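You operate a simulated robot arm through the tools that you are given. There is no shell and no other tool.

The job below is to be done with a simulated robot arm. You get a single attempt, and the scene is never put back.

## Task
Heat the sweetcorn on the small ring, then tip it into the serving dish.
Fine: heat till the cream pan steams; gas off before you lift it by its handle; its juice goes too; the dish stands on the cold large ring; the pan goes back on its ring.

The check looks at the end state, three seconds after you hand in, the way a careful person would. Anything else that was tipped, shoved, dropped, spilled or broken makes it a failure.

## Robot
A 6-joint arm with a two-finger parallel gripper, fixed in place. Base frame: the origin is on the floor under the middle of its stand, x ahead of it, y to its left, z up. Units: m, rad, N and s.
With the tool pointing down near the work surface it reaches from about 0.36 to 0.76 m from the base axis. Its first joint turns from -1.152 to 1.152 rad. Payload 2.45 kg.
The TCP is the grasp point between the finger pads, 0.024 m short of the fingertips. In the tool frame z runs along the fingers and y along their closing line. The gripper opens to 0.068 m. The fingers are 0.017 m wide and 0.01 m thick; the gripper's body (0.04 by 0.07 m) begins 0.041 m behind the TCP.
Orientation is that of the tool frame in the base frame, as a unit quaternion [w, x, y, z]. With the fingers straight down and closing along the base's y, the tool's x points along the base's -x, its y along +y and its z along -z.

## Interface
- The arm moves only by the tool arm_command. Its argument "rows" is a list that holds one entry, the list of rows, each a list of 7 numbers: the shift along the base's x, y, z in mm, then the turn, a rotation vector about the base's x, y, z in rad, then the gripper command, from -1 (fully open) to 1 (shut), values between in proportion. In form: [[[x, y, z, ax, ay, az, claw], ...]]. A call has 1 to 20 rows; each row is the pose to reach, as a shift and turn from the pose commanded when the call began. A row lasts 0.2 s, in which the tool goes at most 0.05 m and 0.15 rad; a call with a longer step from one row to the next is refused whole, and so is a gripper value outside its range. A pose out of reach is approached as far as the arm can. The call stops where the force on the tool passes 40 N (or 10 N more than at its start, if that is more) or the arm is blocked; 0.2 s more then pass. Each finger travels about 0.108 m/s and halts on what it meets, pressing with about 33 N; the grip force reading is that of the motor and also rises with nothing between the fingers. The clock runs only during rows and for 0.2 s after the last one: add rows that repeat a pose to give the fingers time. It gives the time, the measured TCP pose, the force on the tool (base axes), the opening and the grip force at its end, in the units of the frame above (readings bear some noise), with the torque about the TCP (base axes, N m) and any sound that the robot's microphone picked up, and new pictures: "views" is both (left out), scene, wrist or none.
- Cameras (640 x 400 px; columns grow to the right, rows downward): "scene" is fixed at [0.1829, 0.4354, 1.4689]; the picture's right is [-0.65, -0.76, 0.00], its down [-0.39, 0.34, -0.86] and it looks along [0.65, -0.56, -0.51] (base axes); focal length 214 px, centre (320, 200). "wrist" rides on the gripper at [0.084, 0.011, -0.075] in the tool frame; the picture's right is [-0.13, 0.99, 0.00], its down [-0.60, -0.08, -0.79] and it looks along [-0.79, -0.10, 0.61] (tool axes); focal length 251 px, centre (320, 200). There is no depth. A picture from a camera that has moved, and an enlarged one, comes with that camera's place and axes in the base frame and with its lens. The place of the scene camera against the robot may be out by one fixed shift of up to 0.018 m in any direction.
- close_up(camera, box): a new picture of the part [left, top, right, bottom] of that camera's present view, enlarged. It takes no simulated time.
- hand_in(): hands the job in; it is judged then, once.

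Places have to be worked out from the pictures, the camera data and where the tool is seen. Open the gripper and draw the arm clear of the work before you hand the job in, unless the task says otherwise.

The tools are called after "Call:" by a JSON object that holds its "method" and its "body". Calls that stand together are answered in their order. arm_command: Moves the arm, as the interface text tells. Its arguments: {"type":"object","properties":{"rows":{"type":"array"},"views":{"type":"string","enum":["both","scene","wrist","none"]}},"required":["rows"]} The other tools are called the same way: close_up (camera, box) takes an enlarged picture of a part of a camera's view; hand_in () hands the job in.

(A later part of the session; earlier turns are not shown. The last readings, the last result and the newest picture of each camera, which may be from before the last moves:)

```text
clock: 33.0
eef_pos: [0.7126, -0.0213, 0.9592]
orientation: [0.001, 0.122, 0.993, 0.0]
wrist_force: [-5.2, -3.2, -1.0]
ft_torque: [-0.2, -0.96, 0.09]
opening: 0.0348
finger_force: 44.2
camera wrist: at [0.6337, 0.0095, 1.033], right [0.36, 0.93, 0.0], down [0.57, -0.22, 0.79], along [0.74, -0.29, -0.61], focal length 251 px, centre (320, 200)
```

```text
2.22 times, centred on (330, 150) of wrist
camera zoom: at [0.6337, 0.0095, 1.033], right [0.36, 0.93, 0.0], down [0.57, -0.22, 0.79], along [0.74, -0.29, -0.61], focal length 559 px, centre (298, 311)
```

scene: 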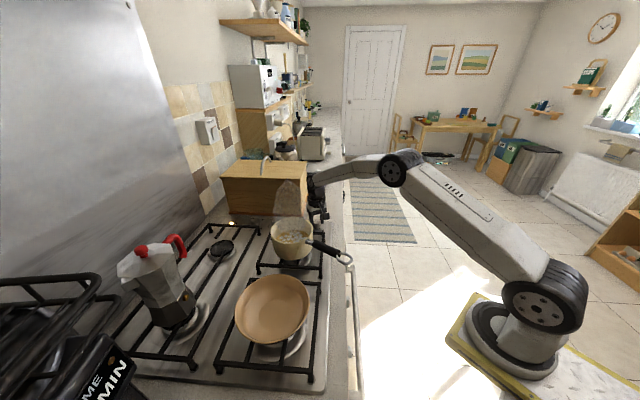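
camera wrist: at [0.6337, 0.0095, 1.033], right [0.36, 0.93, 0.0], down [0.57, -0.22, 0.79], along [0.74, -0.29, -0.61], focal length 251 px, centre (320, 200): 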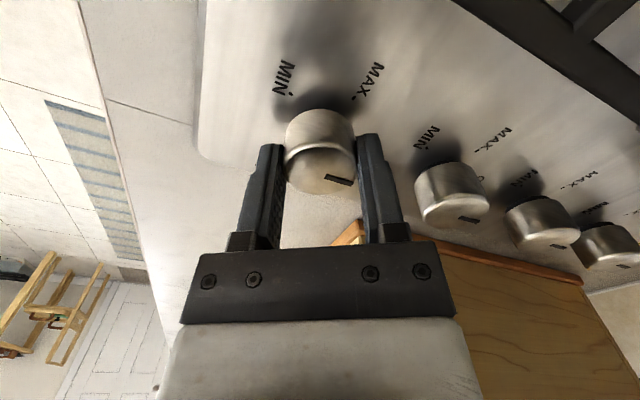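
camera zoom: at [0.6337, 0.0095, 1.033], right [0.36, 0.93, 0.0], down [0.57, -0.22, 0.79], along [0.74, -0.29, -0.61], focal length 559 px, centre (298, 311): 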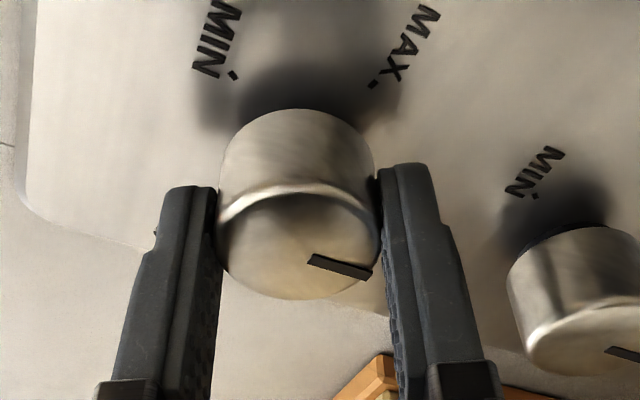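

Flame out, pointer back at OFF, steam still rising. I'll let go of the knob and rise clear.

Call:
{"method": "arm_command", "body": {"rows": [[[0, 0, 0, 0, 0, 0, -1], [0, 0, 0, 0, 0, 0, -1], [0, 0, 40, 0, 0, 0, -1], [0, 0, 80, 0, 0, 0.1, -1], [-30, 0, 120, 0, 0, 0.22, -1], [-70, 0, 150, 0, 0, 0.29, -1], [-115, 0, 170, 0, 0, 0.29, -1], [-160, 0, 190, 0, 0, 0.29, -1]]], "views": "both"}}

Call:
{"method": "close_up", "body": {"camera": "scene", "box": [220, 180, 360, 280]}}

```text
clock: 34.8
eef_pos: [0.5543, -0.0217, 1.1468]
orientation: [0.0, -0.026, 1.0, 0.0]
wrist_force: [0.6, 0.6, -0.6]
ft_torque: [-0.01, 0.0, -0.02]
opening: 0.068
finger_force: 0.1
camera wrist: at [0.4685, -0.0154, 1.2209], right [0.08, 1.0, 0.0], down [0.61, -0.05, 0.79], along [0.79, -0.06, -0.61], focal length 251 px, centre (320, 200)
```

scene: 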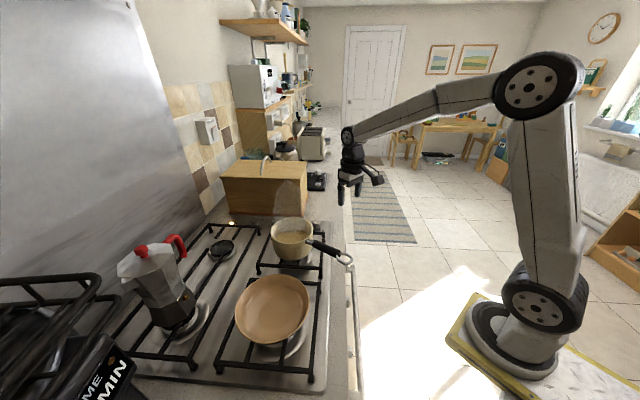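
wrist: 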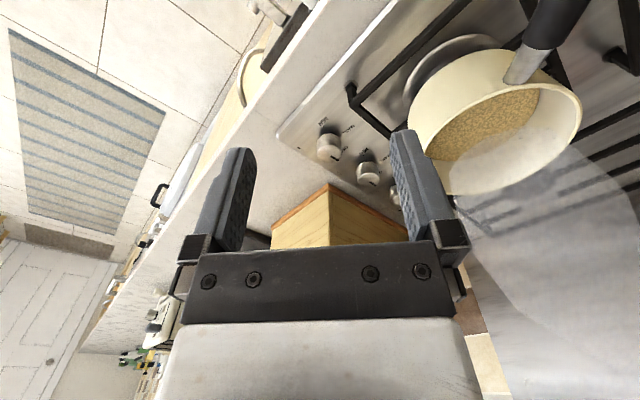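

```text
4.00 times, centred on (290, 230) of scene
camera zoom: at [0.1829, 0.4354, 1.4689], right [-0.65, -0.76, 0.0], down [-0.39, 0.34, -0.86], along [0.65, -0.56, -0.51], focal length 858 px, centre (440, 80)
```

zoom: 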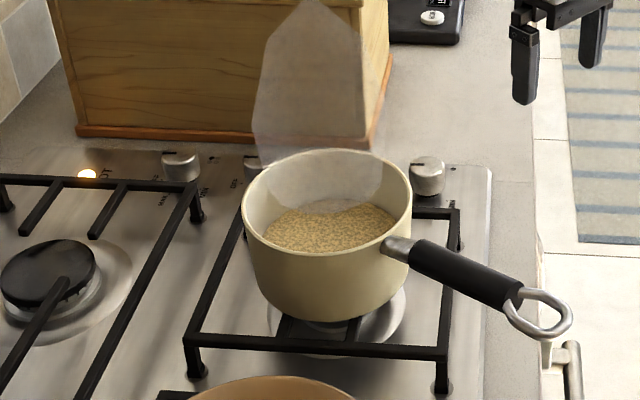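

I'll back off towards the base and look at the handle and the dish from two wrist positions, with the fingers shut to block less.

Call:
{"method": "arm_command", "body": {"rows": [[[-45, 10, 0, 0, 0, -0.05, 1], [-90, 15, 0, 0, 0, -0.05, 1], [-130, 20, 0, 0, 0, -0.05, 1], [-130, 20, 0, 0, 0, -0.05, 1]]], "views": "wrist"}}

Call:
{"method": "close_up", "body": {"camera": "wrist", "box": [360, 0, 600, 200]}}

```text
clock: 35.8
eef_pos: [0.4249, -0.0023, 1.1477]
orientation: [0.0, 0.0, 1.0, 0.0]
wrist_force: [-0.3, 0.2, 1.3]
ft_torque: [0.01, -0.01, 0.07]
opening: 0.0
finger_force: 23.4
camera wrist: at [0.339, 0.0097, 1.2215], right [0.13, 0.99, 0.0], down [0.6, -0.08, 0.79], along [0.79, -0.1, -0.61], focal length 251 px, centre (320, 200)
```

wrist: 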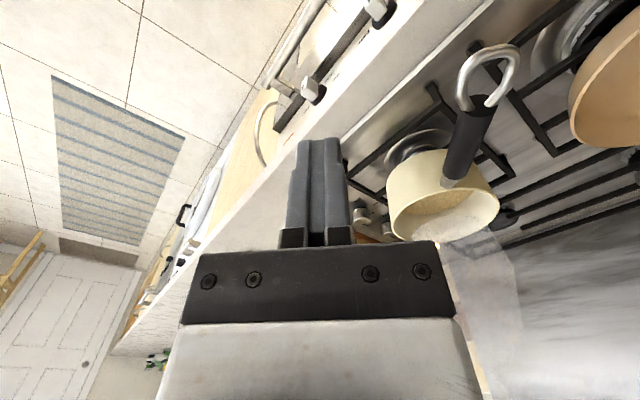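

```text
2.00 times, centred on (480, 100) of wrist
camera zoom: at [0.339, 0.0097, 1.2215], right [0.13, 0.99, 0.0], down [0.6, -0.08, 0.79], along [0.79, -0.1, -0.61], focal length 503 px, centre (0, 400)
```

zoom: 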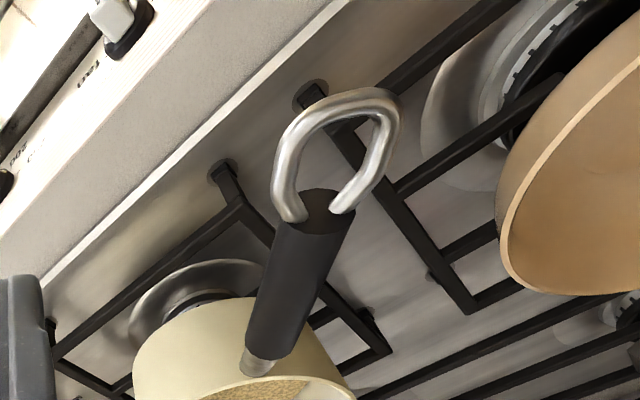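

Good view of the handle: a black grip about 10 cm long with an end loop. I'll take a second view from higher and yawed left, to get both handle and dish.

Call:
{"method": "arm_command", "body": {"rows": [[[-6, 13, 30, 0, 0, 0.15, 1], [-12, 26, 60, 0, 0, 0.3, 1], [-18, 39, 90, 0, 0, 0.45, 1], [-25, 52, 122, 0, 0, 0.6, 1], [-25, 52, 122, 0, 0, 0.6, 1]]], "views": "wrist"}}

Call:
{"method": "close_up", "body": {"camera": "wrist", "box": [220, 20, 400, 180]}}

Call:
{"method": "close_up", "body": {"camera": "wrist", "box": [350, 20, 600, 240]}}

```text
clock: 37.0
eef_pos: [0.3987, 0.0498, 1.2702]
orientation: [0.0, -0.296, 0.955, 0.0]
wrist_force: [-0.2, -0.3, -0.5]
ft_torque: [0.01, 0.01, 0.01]
opening: 0.0
finger_force: 23.7
camera wrist: at [0.3214, 0.0127, 1.3451], right [-0.46, 0.89, 0.0], down [0.54, 0.28, 0.79], along [0.71, 0.36, -0.61], focal length 251 px, centre (320, 200)
```

wrist: 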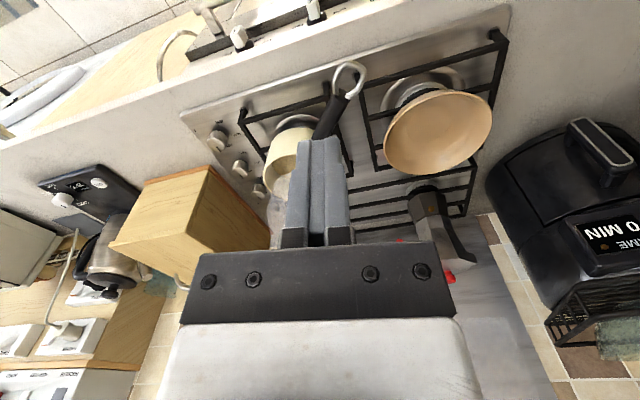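

```text
2.50 times, centred on (310, 100) of wrist
camera zoom: at [0.3214, 0.0127, 1.3451], right [-0.46, 0.89, 0.0], down [0.54, 0.28, 0.79], along [0.71, 0.36, -0.61], focal length 629 px, centre (345, 450)
```

zoom: 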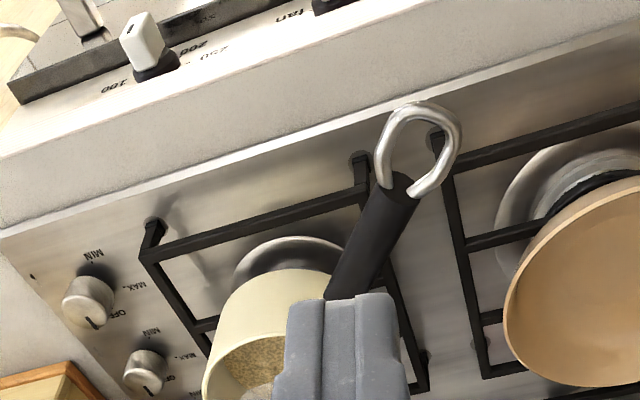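

```text
1.82 times, centred on (475, 130) of wrist
camera zoom: at [0.3214, 0.0127, 1.3451], right [-0.46, 0.89, 0.0], down [0.54, 0.28, 0.79], along [0.71, 0.36, -0.61], focal length 457 px, centre (38, 327)
```

zoom: 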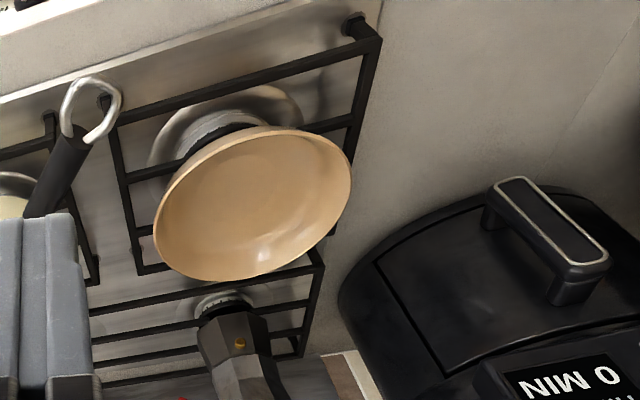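

Triangulating from these views: handle axis runs from about (0.55, 0.123, 1.04) to (0.46, 0.113, 1.05), pan centre (0.64, 0.144), and dish centre about (0.474, 0.314) with its rim near z 0.99. I'll plan a side grip on the handle (tool pointing to +y, fingers closing vertically), so that pouring left rolls the tool to vertical. First, move to open space and undo the yaw.

Call:
{"method": "arm_command", "body": {"rows": [[[25, -20, -18, 0, 0, -0.125, 0.4], [50, -40, -36, 0, 0, -0.25, -0.4], [75, -60, -54, 0, 0, -0.375, -0.4], [101, -80, -70, 0, 0, -0.495, -0.4]]], "views": "none"}}

Call:
{"method": "arm_command", "body": {"rows": [[[0, 0, 0, 0.144, 0.0144, 0, -0.4], [0, 0, 0, 0.288, 0.0288, 0, -0.4], [0, 0, 0, 0.432, 0.0432, 0, -0.4], [0, 0, 0, 0.576, 0.0576, 0, -0.4], [0, 0, 0, 0.72, 0.072, 0, -0.4], [0, 0, 0, 0.864, 0.0864, 0, -0.4]]], "views": "both"}}

```text
clock: 38.0
eef_pos: [0.4999, -0.0276, 1.1994]
orientation: [0.001, -0.052, 0.999, -0.001]
wrist_force: [0.4, -0.1, 0.1]
ft_torque: [0.0, 0.02, 0.03]
opening: 0.0477
finger_force: 0.0
```

```text
clock: 39.4
eef_pos: [0.4995, -0.0299, 1.2018]
orientation: [-0.019, -0.048, 0.906, 0.421]
wrist_force: [0.5, -0.3, -0.3]
ft_torque: [0.01, 0.02, -0.01]
opening: 0.0475
finger_force: 0.0
camera wrist: at [0.4199, -0.0883, 1.2563], right [0.06, 0.65, 0.76], down [0.67, -0.59, 0.46], along [0.74, 0.48, -0.47], focal length 251 px, centre (320, 200)
```

scene: 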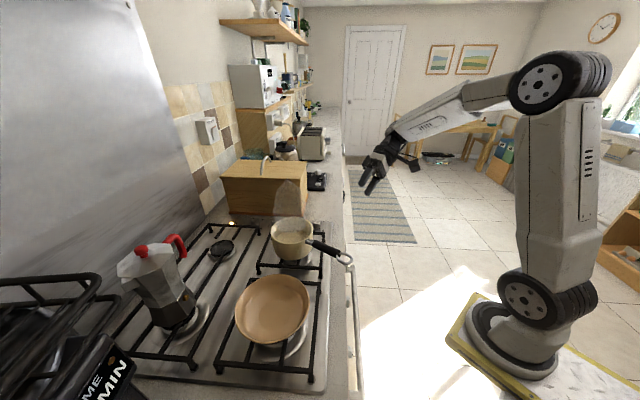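
wrist: 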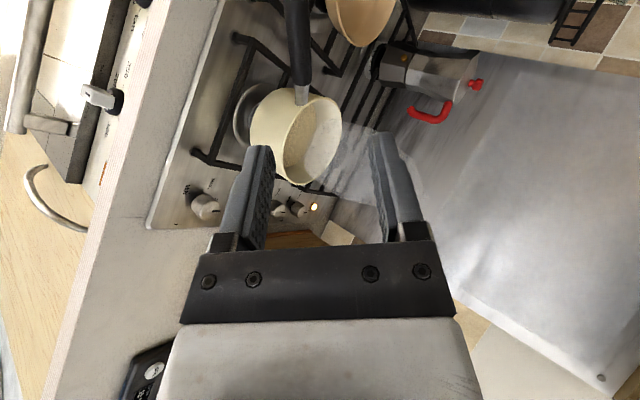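

The roll is working freely. Continuing to 90°, so the tool is level and pointing to +y.

Call:
{"method": "arm_command", "body": {"rows": [[[0, 0, 0, 0.14, 0.014, 0, -0.4], [0, 0, 0, 0.28, 0.028, 0, -0.4], [0, 0, 0, 0.42, 0.042, 0, -0.4], [0, 0, 0, 0.56, 0.056, 0, -0.4], [0, 0, 0, 0.69, 0.069, 0, -0.4], [0, 0, 0, 0.69, 0.069, 0, -0.4]]], "views": "both"}}

Call:
{"method": "close_up", "body": {"camera": "wrist", "box": [180, 20, 380, 200]}}

```text
clock: 40.8
eef_pos: [0.499, -0.0291, 1.2001]
orientation: [-0.031, -0.038, 0.709, 0.704]
wrist_force: [0.4, 0.0, 0.0]
ft_torque: [-0.01, -0.03, 0.01]
opening: 0.048
finger_force: 0.1
camera wrist: at [0.4225, -0.1129, 1.2107], right [0.12, 0.02, 0.99], down [0.68, -0.73, -0.07], along [0.72, 0.68, -0.1], focal length 251 px, centre (320, 200)
```

scene: 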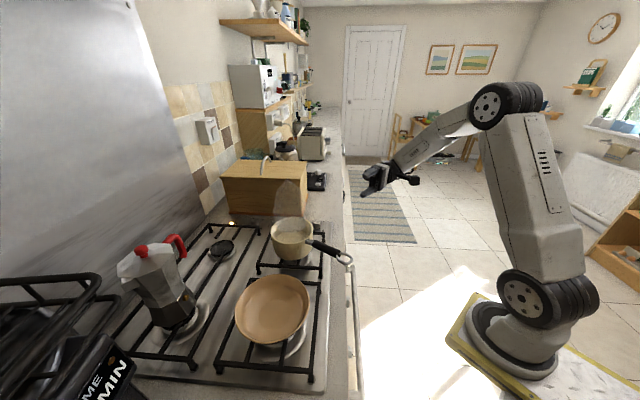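
wrist: 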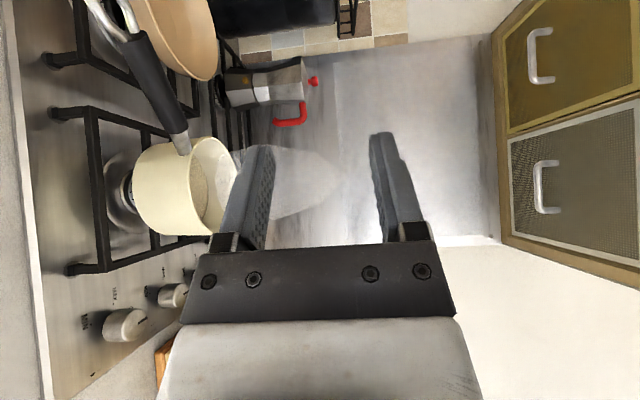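

```text
2.22 times, centred on (280, 110) of wrist
camera zoom: at [0.4225, -0.1129, 1.2107], right [0.12, 0.02, 0.99], down [0.68, -0.73, -0.07], along [0.72, 0.68, -0.1], focal length 559 px, centre (409, 400)
```

zoom: 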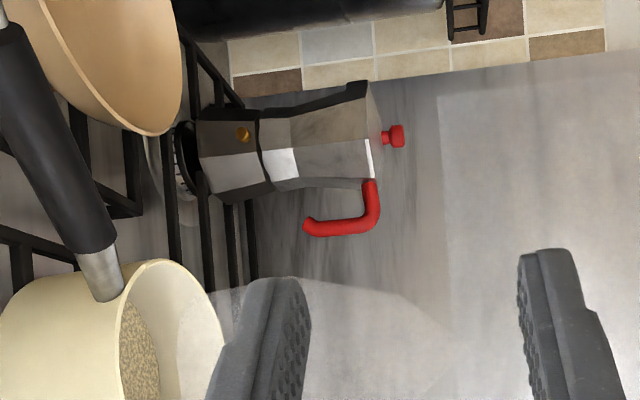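

From this level side view the handle axis fixes at (0.5545, 0.1275, 1.036) at its inner end and (0.460, 0.113, 1.0525) at its outer end, so it rises about 10° outward. I'll go to a pre-grasp 9 cm short of it, aligned with that slope.

Call:
{"method": "arm_command", "body": {"rows": [[[12, 5, -40, -0.005, 0.03, 0.01, -0.4], [25, 15, -80, -0.01, 0.07, 0.02, -0.4], [40, 30, -120, -0.016, 0.11, 0.033, -0.4], [55, 50, -150, -0.022, 0.14, 0.042, -0.4], [55, 65, -162, -0.026, 0.168, 0.05, -0.4], [55, 65, -162, -0.026, 0.168, 0.05, -0.4]]], "views": "both"}}

Call:
{"method": "close_up", "body": {"camera": "wrist", "box": [220, 20, 440, 200]}}

Call:
{"method": "close_up", "body": {"camera": "scene", "box": [220, 180, 420, 320]}}

```text
clock: 42.2
eef_pos: [0.5563, 0.0356, 1.0382]
orientation: [-0.11, 0.005, 0.712, 0.693]
wrist_force: [0.4, 0.1, 0.6]
ft_torque: [0.0, -0.02, -0.01]
opening: 0.0477
finger_force: 0.1
camera wrist: at [0.4852, -0.0511, 1.0637], right [0.28, 0.06, 0.96], down [0.7, -0.7, -0.16], along [0.66, 0.71, -0.24], focal length 251 px, centre (320, 200)
```

scene: 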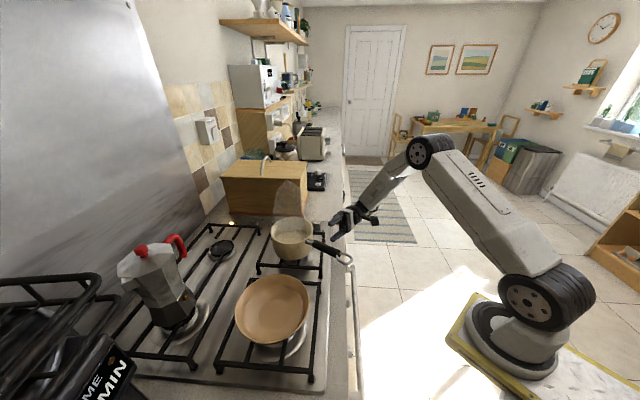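
wrist: 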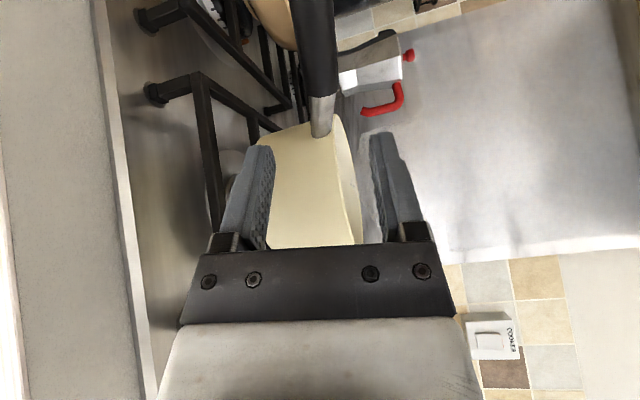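

```text
2.22 times, centred on (330, 110) of wrist
camera zoom: at [0.4852, -0.0511, 1.0637], right [0.28, 0.06, 0.96], down [0.7, -0.7, -0.16], along [0.66, 0.71, -0.24], focal length 559 px, centre (298, 400)
```

zoom: 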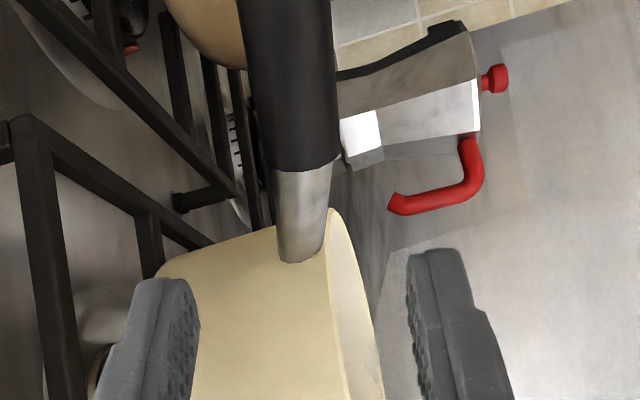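

```text
2.86 times, centred on (320, 250) of scene
camera zoom: at [0.1829, 0.4354, 1.4689], right [-0.65, -0.76, 0.0], down [-0.39, 0.34, -0.86], along [0.65, -0.56, -0.51], focal length 613 px, centre (320, 57)
```

zoom: 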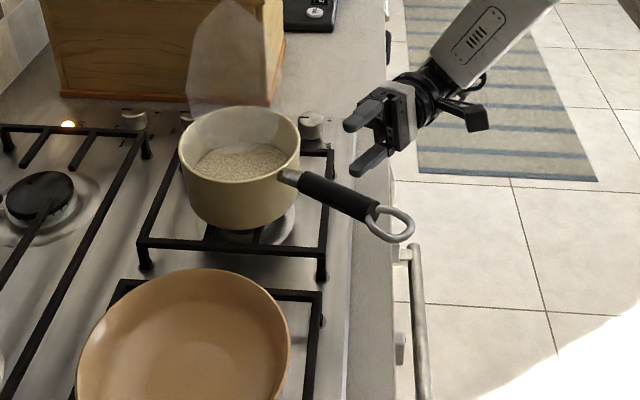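

Alignment looks good: the handle axis runs down the middle of the view, 22 mm thick, slightly above the tool plane by ~1–2 mm. I'll slide in so the handle lies between the pads, then check.

Call:
{"method": "arm_command", "body": {"rows": [[[-5, 30, 1, 0, 0, 0, -0.4], [-9, 60, 1, 0, 0, 0, -0.4], [-13, 85, 1, 0, 0, 0, -0.4], [-13, 85, 1, 0, 0, 0, -0.4]]], "views": "both"}}

Call:
{"method": "close_up", "body": {"camera": "wrist", "box": [200, 80, 460, 280]}}

Call:
{"method": "close_up", "body": {"camera": "scene", "box": [240, 190, 400, 300]}}

```text
clock: 43.2
eef_pos: [0.5405, 0.1209, 1.039]
orientation: [-0.11, 0.005, 0.713, 0.693]
wrist_force: [0.1, -0.5, -0.3]
ft_torque: [0.01, -0.01, -0.02]
opening: 0.0476
finger_force: 0.0
camera wrist: at [0.4701, 0.0355, 1.0641], right [0.28, 0.06, 0.96], down [0.7, -0.7, -0.16], along [0.66, 0.71, -0.24], focal length 251 px, centre (320, 200)
```

scene: 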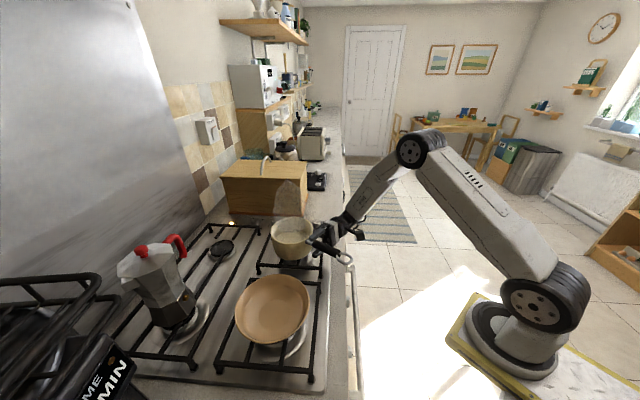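
wrist: 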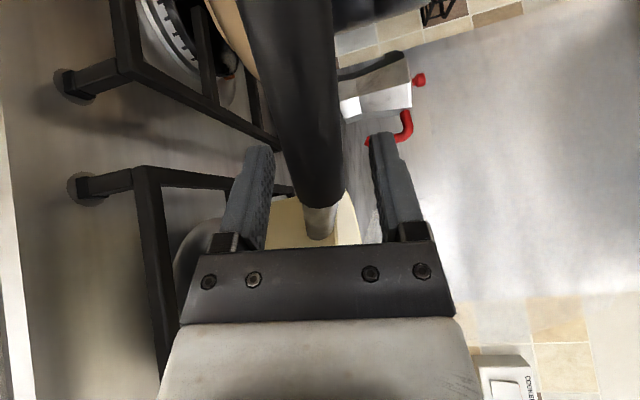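

```text
2.00 times, centred on (330, 180) of wrist
camera zoom: at [0.4701, 0.0355, 1.0641], right [0.28, 0.06, 0.96], down [0.7, -0.7, -0.16], along [0.66, 0.71, -0.24], focal length 503 px, centre (300, 240)
```

zoom: 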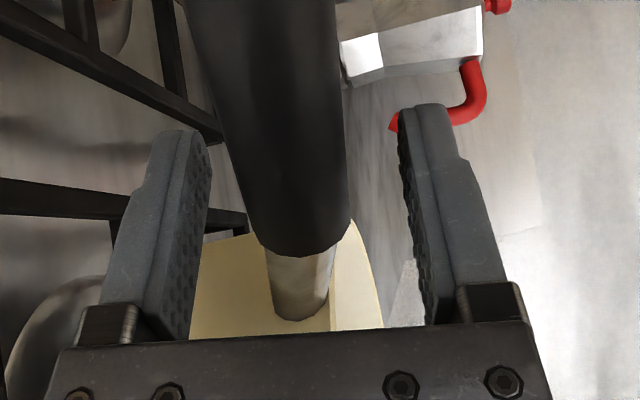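

```text
3.64 times, centred on (320, 245) of scene
camera zoom: at [0.1829, 0.4354, 1.4689], right [-0.65, -0.76, 0.0], down [-0.39, 0.34, -0.86], along [0.65, -0.56, -0.51], focal length 780 px, centre (320, 36)
```

zoom: 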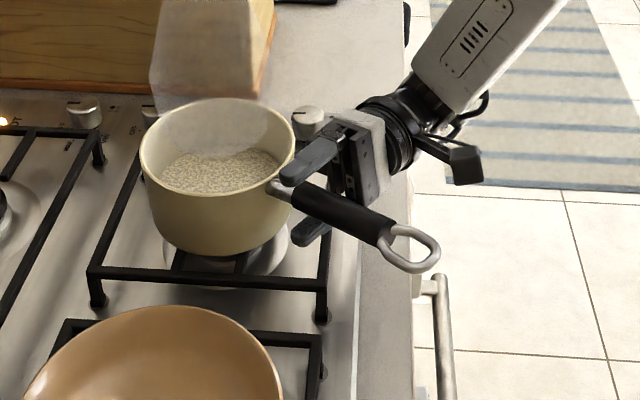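

The handle is well centred between the pads. I'll go a little deeper so the palm backs the handle against drooping, watching for contact.

Call:
{"method": "arm_command", "body": {"rows": [[[-1.5, 10, 0, 0, 0, 0, -0.4], [-3, 20, 0, 0, 0, 0, -0.4], [-3, 20, 0, 0, 0, 0, -0.4]]], "views": "wrist"}}

Call:
{"method": "close_up", "body": {"camera": "wrist", "box": [200, 80, 460, 280]}}

Call:
{"method": "close_up", "body": {"camera": "scene", "box": [240, 190, 400, 300]}}

```text
clock: 44.0
eef_pos: [0.5378, 0.1416, 1.0377]
orientation: [-0.11, 0.004, 0.713, 0.692]
wrist_force: [0.2, 0.1, -0.3]
ft_torque: [0.03, 0.01, -0.02]
opening: 0.0474
finger_force: 0.2
camera wrist: at [0.4684, 0.0549, 1.064], right [0.28, 0.06, 0.96], down [0.7, -0.7, -0.16], along [0.66, 0.71, -0.24], focal length 251 px, centre (320, 200)
```

wrist: 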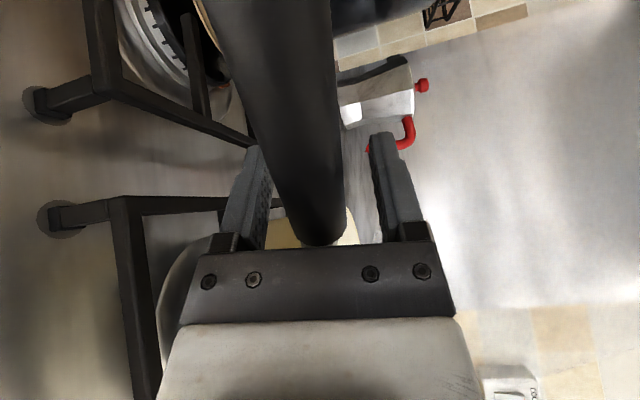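

```text
2.00 times, centred on (330, 180) of wrist
camera zoom: at [0.4684, 0.0549, 1.064], right [0.28, 0.06, 0.96], down [0.7, -0.7, -0.16], along [0.66, 0.71, -0.24], focal length 503 px, centre (300, 240)
```

zoom: 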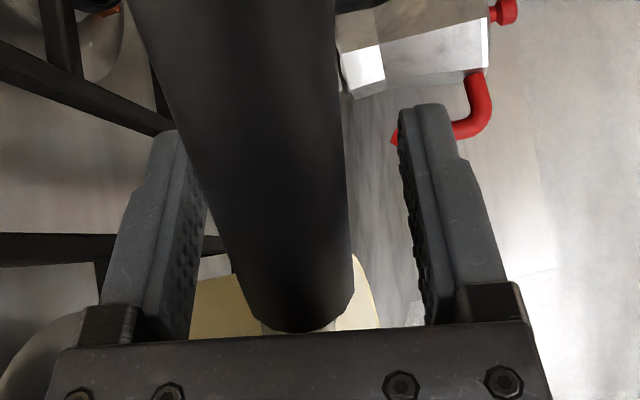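

```text
3.64 times, centred on (320, 245) of scene
camera zoom: at [0.1829, 0.4354, 1.4689], right [-0.65, -0.76, 0.0], down [-0.39, 0.34, -0.86], along [0.65, -0.56, -0.51], focal length 780 px, centre (320, 36)
```

zoom: 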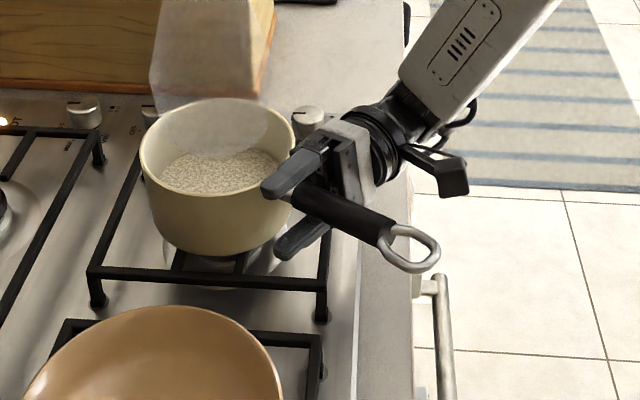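

No contact yet. Another 4 mm in, then close on the handle.

Call:
{"method": "arm_command", "body": {"rows": [[[-0.6, 4, 0, 0, 0, 0, -0.4], [-0.6, 4, 0, 0, 0, 0, 0.2], [-0.6, 4, 0, 0, 0, 0, 1], [-0.6, 4, 0, 0, 0, 0, 1], [-0.6, 4, 0, 0, 0, 0, 1]]], "views": "both"}}

Call:
{"method": "close_up", "body": {"camera": "scene", "box": [240, 190, 400, 300]}}

Call:
{"method": "close_up", "body": {"camera": "wrist", "box": [200, 80, 460, 280]}}

```text
clock: 45.2
eef_pos: [0.5378, 0.144, 1.0383]
orientation: [-0.111, 0.005, 0.712, 0.693]
wrist_force: [0.0, -1.3, 0.1]
ft_torque: [0.0, 0.25, -0.06]
opening: 0.0277
finger_force: 33.0
camera wrist: at [0.4675, 0.0586, 1.0639], right [0.28, 0.06, 0.96], down [0.7, -0.7, -0.16], along [0.66, 0.71, -0.24], focal length 251 px, centre (320, 200)
```

scene: 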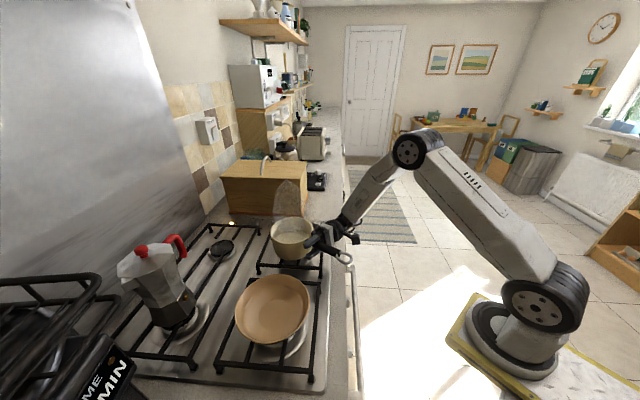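
wrist: 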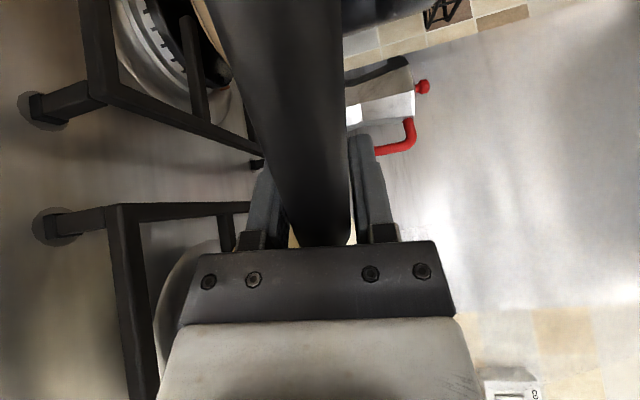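

```text
3.64 times, centred on (320, 245) of scene
camera zoom: at [0.183, 0.4354, 1.4689], right [-0.65, -0.76, 0.0], down [-0.39, 0.34, -0.86], along [0.65, -0.56, -0.51], focal length 780 px, centre (320, 36)
```

zoom: 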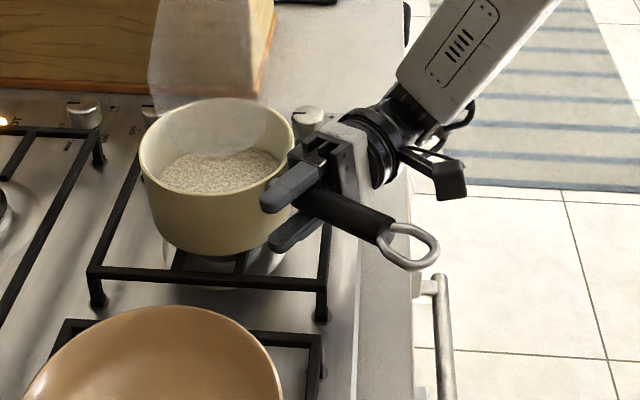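

```text
2.00 times, centred on (330, 180) of wrist
camera zoom: at [0.4675, 0.0586, 1.0639], right [0.28, 0.06, 0.96], down [0.7, -0.7, -0.16], along [0.66, 0.71, -0.24], focal length 503 px, centre (300, 240)
```

zoom: 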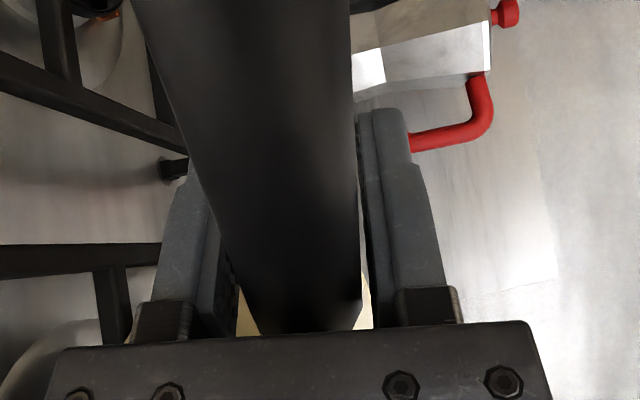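

Gripped at 27.7 mm. I'll note this pose as the pan's home, and test-lift a few millimetres to see the load and whether the pan droops.

Call:
{"method": "arm_command", "body": {"rows": [[[0, 0, 0, 0, 0, 0, 1], [0, 0, 2, 0, 0, 0, 1], [0, 0, 4, 0, 0, 0, 1], [0, 0, 6, 0, 0, 0, 1], [0, 0, 6, 0, 0, 0, 1]]], "views": "both"}}

Call:
{"method": "close_up", "body": {"camera": "scene", "box": [240, 190, 400, 300]}}

Call:
{"method": "close_up", "body": {"camera": "wrist", "box": [200, 80, 460, 280]}}

```text
clock: 46.4
eef_pos: [0.5384, 0.1459, 1.0455]
orientation: [-0.109, 0.005, 0.712, 0.693]
wrist_force: [0.0, 0.1, -5.0]
ft_torque: [0.05, 0.44, 0.0]
opening: 0.0277
finger_force: 32.9
camera wrist: at [0.4676, 0.0588, 1.0704], right [0.28, 0.06, 0.96], down [0.7, -0.7, -0.16], along [0.66, 0.71, -0.24], focal length 251 px, centre (320, 200)
```

scene: 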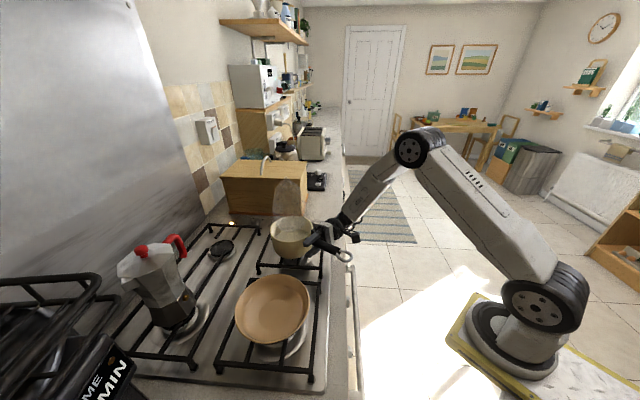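
wrist: 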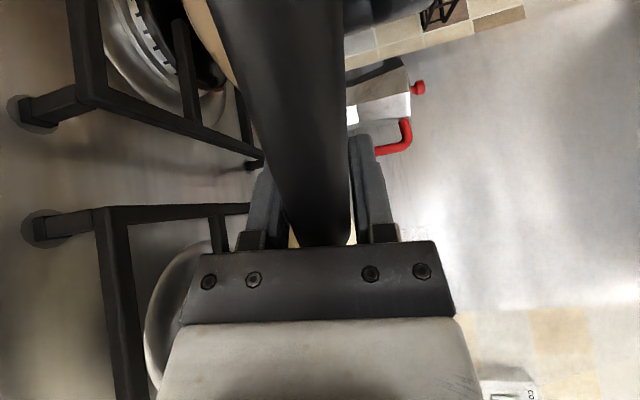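

```text
3.64 times, centred on (320, 245) of scene
camera zoom: at [0.183, 0.4354, 1.4689], right [-0.65, -0.76, 0.0], down [-0.39, 0.34, -0.86], along [0.65, -0.56, -0.51], focal length 780 px, centre (320, 36)
```

zoom: 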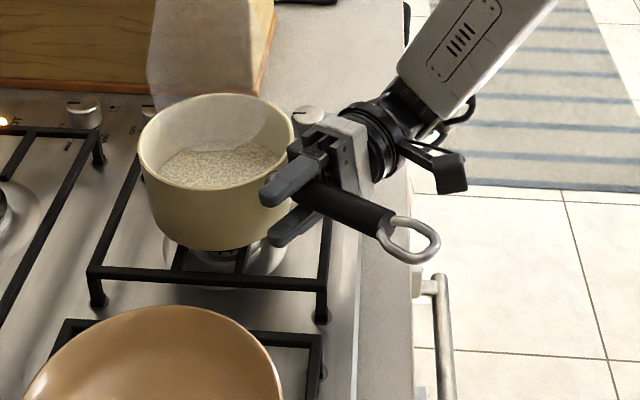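

```text
2.00 times, centred on (330, 180) of wrist
camera zoom: at [0.4676, 0.0588, 1.0704], right [0.28, 0.06, 0.96], down [0.7, -0.7, -0.16], along [0.66, 0.71, -0.24], focal length 503 px, centre (300, 240)
```

zoom: 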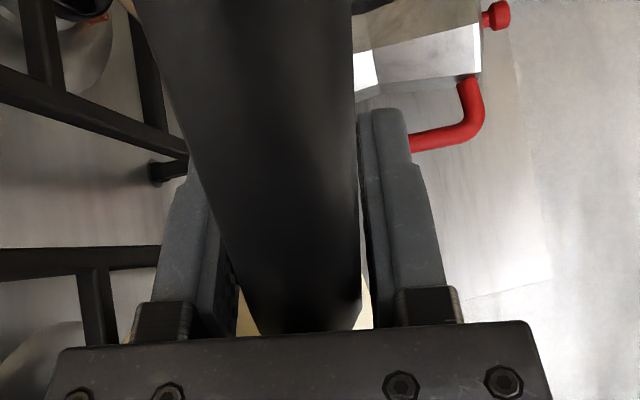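

The pan came up evenly: about 5 N load and 0.44 N·m, no droop. I'll lift it further, gently.

Call:
{"method": "arm_command", "body": {"rows": [[[0, 0, 6, 0, 0, 0, 1], [0, 0, 14, 0, 0, 0, 1], [0, 0, 24, 0, 0, 0, 1], [0, 0, 36, 0, 0, 0, 1], [0, 0, 48, 0, 0, 0, 1], [0, 0, 60, 0, 0, 0, 1], [0, 0, 72, 0, 0, 0, 1], [0, 0, 82, 0, 0, 0, 1], [0, 0, 89, 0, 0, 0, 1], [0, 0, 94, 0, 0, 0, 1], [0, 0, 94, 0, 0, 0, 1]]], "views": "both"}}

Call:
{"method": "close_up", "body": {"camera": "scene", "box": [220, 150, 400, 310]}}

```text
clock: 48.8
eef_pos: [0.5382, 0.1444, 1.1393]
orientation: [-0.11, 0.004, 0.712, 0.693]
wrist_force: [-0.5, -0.3, -5.6]
ft_torque: [0.04, 0.47, 0.0]
opening: 0.0277
finger_force: 33.1
camera wrist: at [0.4678, 0.0583, 1.1641], right [0.28, 0.06, 0.96], down [0.7, -0.7, -0.16], along [0.66, 0.71, -0.24], focal length 251 px, centre (320, 200)
```

scene: 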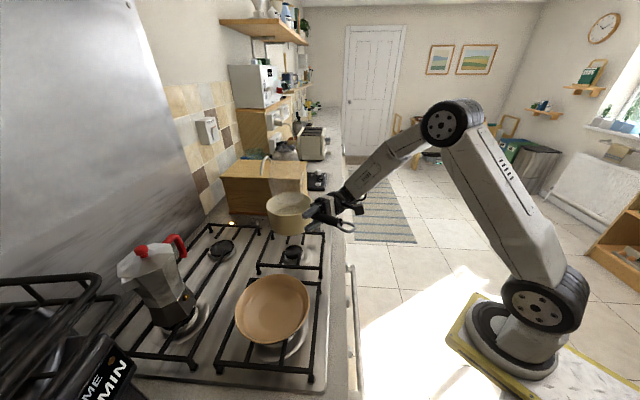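
wrist: 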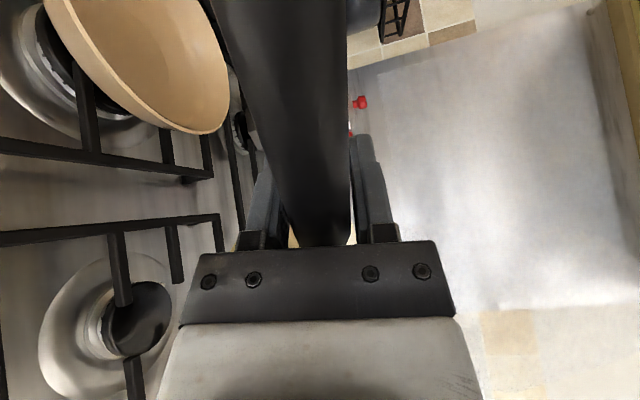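

```text
2.50 times, centred on (310, 230) of scene
camera zoom: at [0.183, 0.4354, 1.4689], right [-0.65, -0.76, 0.0], down [-0.39, 0.34, -0.86], along [0.65, -0.56, -0.51], focal length 536 px, centre (345, 125)
```

zoom: 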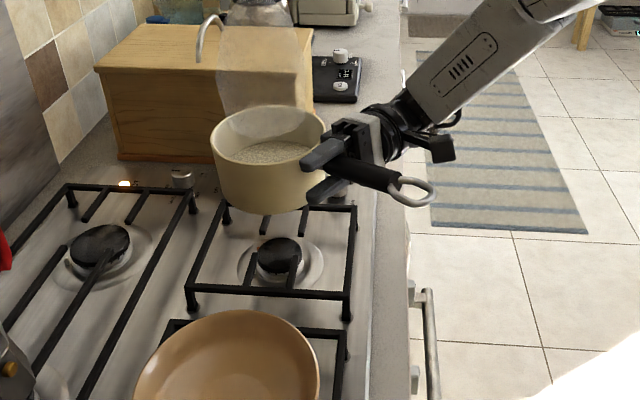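

The pan is held level with ~5.5 N on it, and the small ring's burner is visible beneath. I'll carry it slowly left towards the dish, yawing 0.45 rad so that the handle points back at the base.

Call:
{"method": "arm_command", "body": {"rows": [[[-4, 3, 0, 0, 0, 0.015, 1], [-12, 8, 0, 0, 0, 0.045, 1], [-24, 15, 0, 0, 0, 0.09, 1], [-36, 23, 0, 0, 0, 0.135, 1], [-48, 31, 0, 0, 0, 0.18, 1], [-60, 38, 0, 0, 0, 0.225, 1], [-72, 46, 0, 0, 0, 0.27, 1], [-84, 54, 0, 0, 0, 0.315, 1], [-96, 61, 0, 0, 0, 0.36, 1], [-108, 69, 0, 0, 0, 0.405, 1], [-117, 74, 0, 0, 0, 0.435, 1], [-122, 77, 0, 0, 0, 0.45, 1], [-122, 77, 0, 0, 0, 0.45, 1]]], "views": "both"}}

Call:
{"method": "close_up", "body": {"camera": "scene", "box": [200, 190, 400, 390]}}

```text
clock: 51.6
eef_pos: [0.4165, 0.2221, 1.1398]
orientation: [-0.262, -0.154, 0.695, 0.651]
wrist_force: [0.8, -0.6, -5.0]
ft_torque: [-0.17, 0.42, 0.03]
opening: 0.0276
finger_force: 33.4
camera wrist: at [0.3907, 0.1139, 1.1642], right [0.23, 0.18, 0.96], down [0.93, -0.33, -0.16], along [0.28, 0.93, -0.24], focal length 251 px, centre (320, 200)
```

scene: 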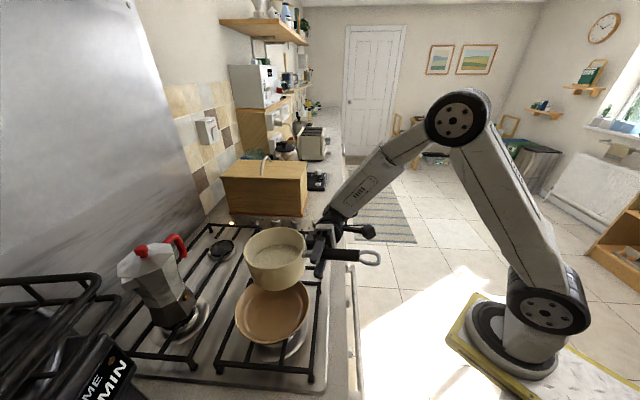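
wrist: 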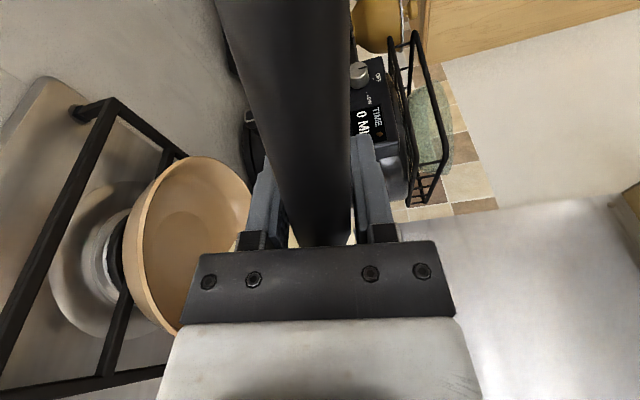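

```text
2.00 times, centred on (300, 290) of scene
camera zoom: at [0.183, 0.4354, 1.4689], right [-0.65, -0.76, 0.0], down [-0.39, 0.34, -0.86], along [0.65, -0.56, -0.51], focal length 429 px, centre (360, 20)
```

zoom: 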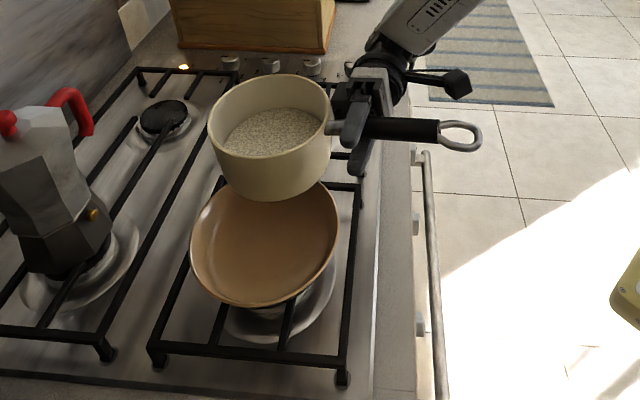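

I'll take closer looks at the dish from here to pin down its rim and centre before tipping.

Call:
{"method": "close_up", "body": {"camera": "wrist", "box": [0, 80, 300, 360]}}

Call:
{"method": "close_up", "body": {"camera": "scene", "box": [220, 220, 340, 350]}}

```text
1.43 times, centred on (150, 220) of wrist
camera zoom: at [0.3907, 0.1139, 1.1642], right [0.23, 0.18, 0.96], down [0.93, -0.33, -0.16], along [0.28, 0.93, -0.24], focal length 359 px, centre (563, 171)
```

zoom: 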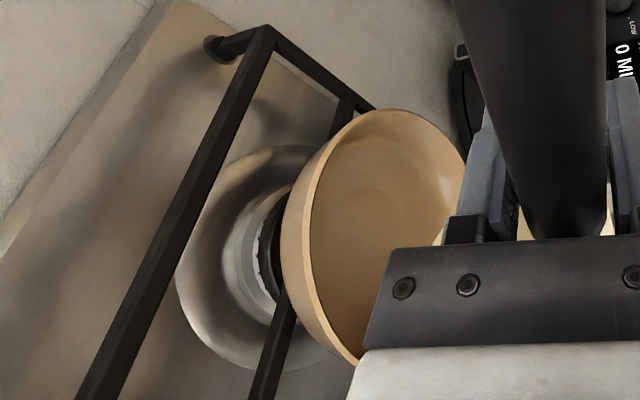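

```text
3.08 times, centred on (280, 285) of scene
camera zoom: at [0.183, 0.4354, 1.4689], right [-0.65, -0.76, 0.0], down [-0.39, 0.34, -0.86], along [0.65, -0.56, -0.51], focal length 660 px, centre (443, -62)
```

zoom: 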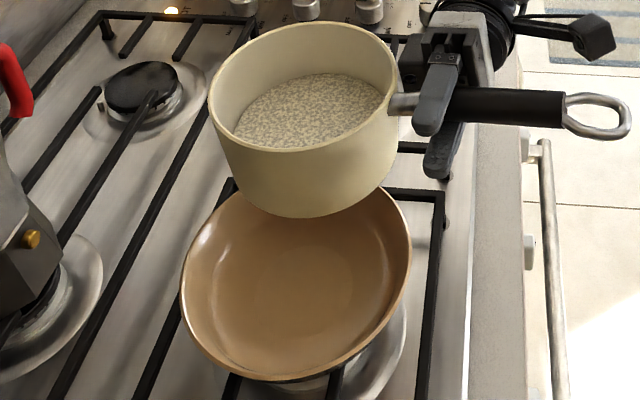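

From two views the dish rim fits a circle centred at about (0.481, 0.317), radius 0.088, rim z ≈ 1.00. The pan's left lip is just right of its centre, so the placement suits. I'll begin a slow roll about the handle axis to 30°, lowering slightly, and check.

Call:
{"method": "arm_command", "body": {"rows": [[[0, 0, -3, -0.041, -0.028, 0, 1], [0, 0, -8, -0.099, -0.068, 0, 1], [0, 0, -13, -0.165, -0.113, 0, 1], [0, 0, -17, -0.231, -0.158, 0, 1], [0, 0, -19, -0.297, -0.203, 0, 1], [1, -1, -22, -0.363, -0.249, 0, 1], [1, -2, -25, -0.428, -0.294, 0, 1]]], "views": "both"}}

Call:
{"method": "close_up", "body": {"camera": "scene", "box": [200, 200, 380, 360]}}

```text
clock: 53.2
eef_pos: [0.4168, 0.2192, 1.1145]
orientation: [-0.185, -0.189, 0.848, 0.459]
wrist_force: [-0.3, -0.4, -4.4]
ft_torque: [-0.07, 0.51, 0.0]
opening: 0.0277
finger_force: 33.0
camera wrist: at [0.3786, 0.1302, 1.1731], right [-0.04, 0.57, 0.82], down [0.92, -0.31, 0.25], along [0.4, 0.77, -0.51], focal length 251 px, centre (320, 200)
```

scene: 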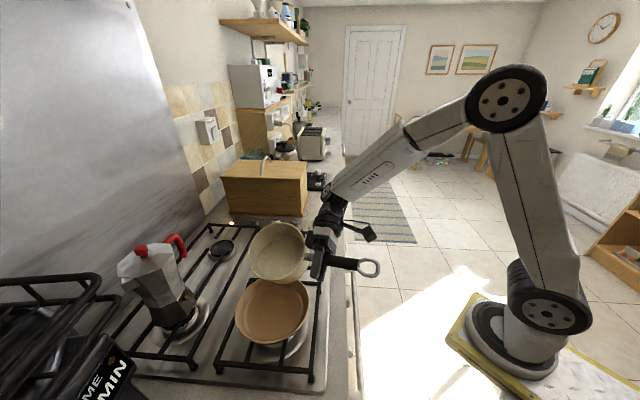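
wrist: 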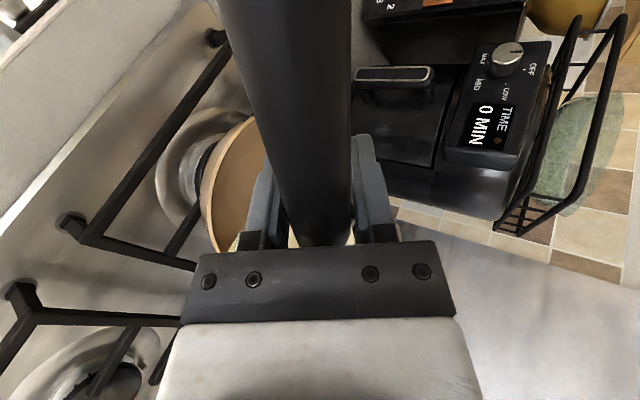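

```text
2.50 times, centred on (290, 280) of scene
camera zoom: at [0.183, 0.4354, 1.4689], right [-0.65, -0.76, 0.0], down [-0.39, 0.34, -0.86], along [0.65, -0.56, -0.51], focal length 536 px, centre (395, 0)
```

zoom: 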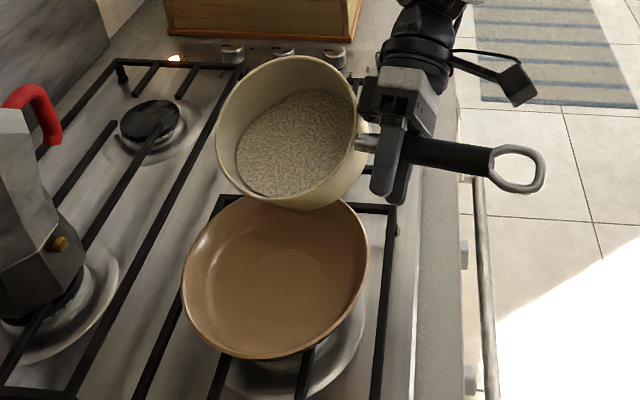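

The lip is over the dish and nothing has run out yet. I'll continue the roll to 75°, shifting left so that the lip stays over the dish's middle.

Call:
{"method": "arm_command", "body": {"rows": [[[0.7, -1.1, -4, -0.082, -0.057, 0, 1], [1.5, -2.1, -7.5, -0.165, -0.113, 0, 1], [1.8, -2.6, -10, -0.231, -0.158, 0, 1], [0.6, -0.8, -12.5, -0.297, -0.203, 0, 1], [-1.7, 2.5, -15, -0.363, -0.249, 0, 1], [-4, 5.8, -18, -0.437, -0.299, 0, 1], [-6.8, 9.9, -21.5, -0.511, -0.35, 0, 1], [-9.3, 13.6, -25.5, -0.577, -0.396, 0, 1], [-12.3, 17.9, -30, -0.651, -0.446, 0, 1]]], "views": "both"}}

Call:
{"method": "close_up", "body": {"camera": "scene", "box": [200, 200, 380, 360]}}

```text
clock: 55.2
eef_pos: [0.4052, 0.2371, 1.0852]
orientation: [-0.046, -0.215, 0.969, 0.113]
wrist_force: [0.4, -0.2, -5.1]
ft_torque: [0.01, 0.53, 0.0]
opening: 0.0275
finger_force: 33.0
camera wrist: at [0.3338, 0.1961, 1.1634], right [-0.29, 0.93, 0.23], down [0.69, 0.03, 0.73], along [0.67, 0.37, -0.65], focal length 251 px, centre (320, 200)
```

scene: 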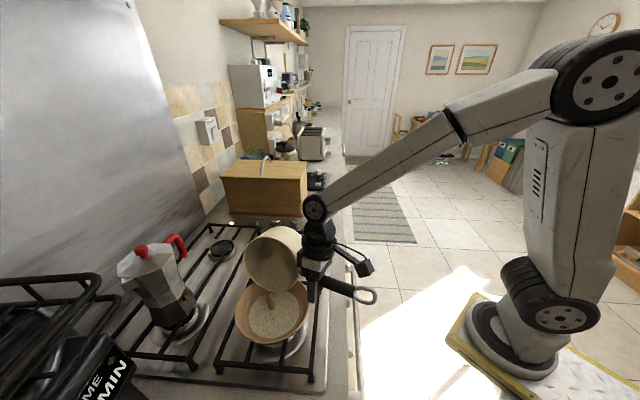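
wrist: 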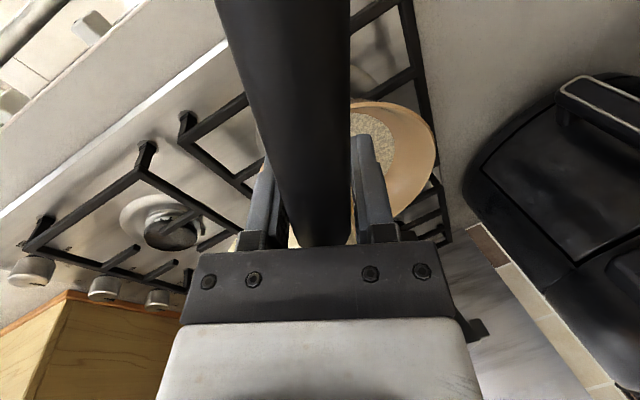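

```text
2.50 times, centred on (290, 280) of scene
camera zoom: at [0.183, 0.4354, 1.4689], right [-0.65, -0.76, 0.0], down [-0.39, 0.34, -0.86], along [0.65, -0.56, -0.51], focal length 536 px, centre (395, 0)
```

zoom: 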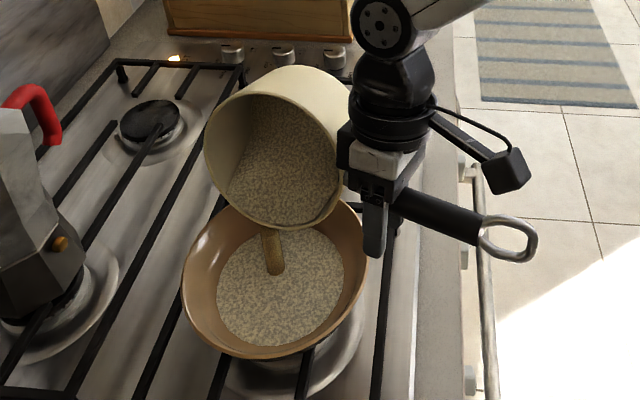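

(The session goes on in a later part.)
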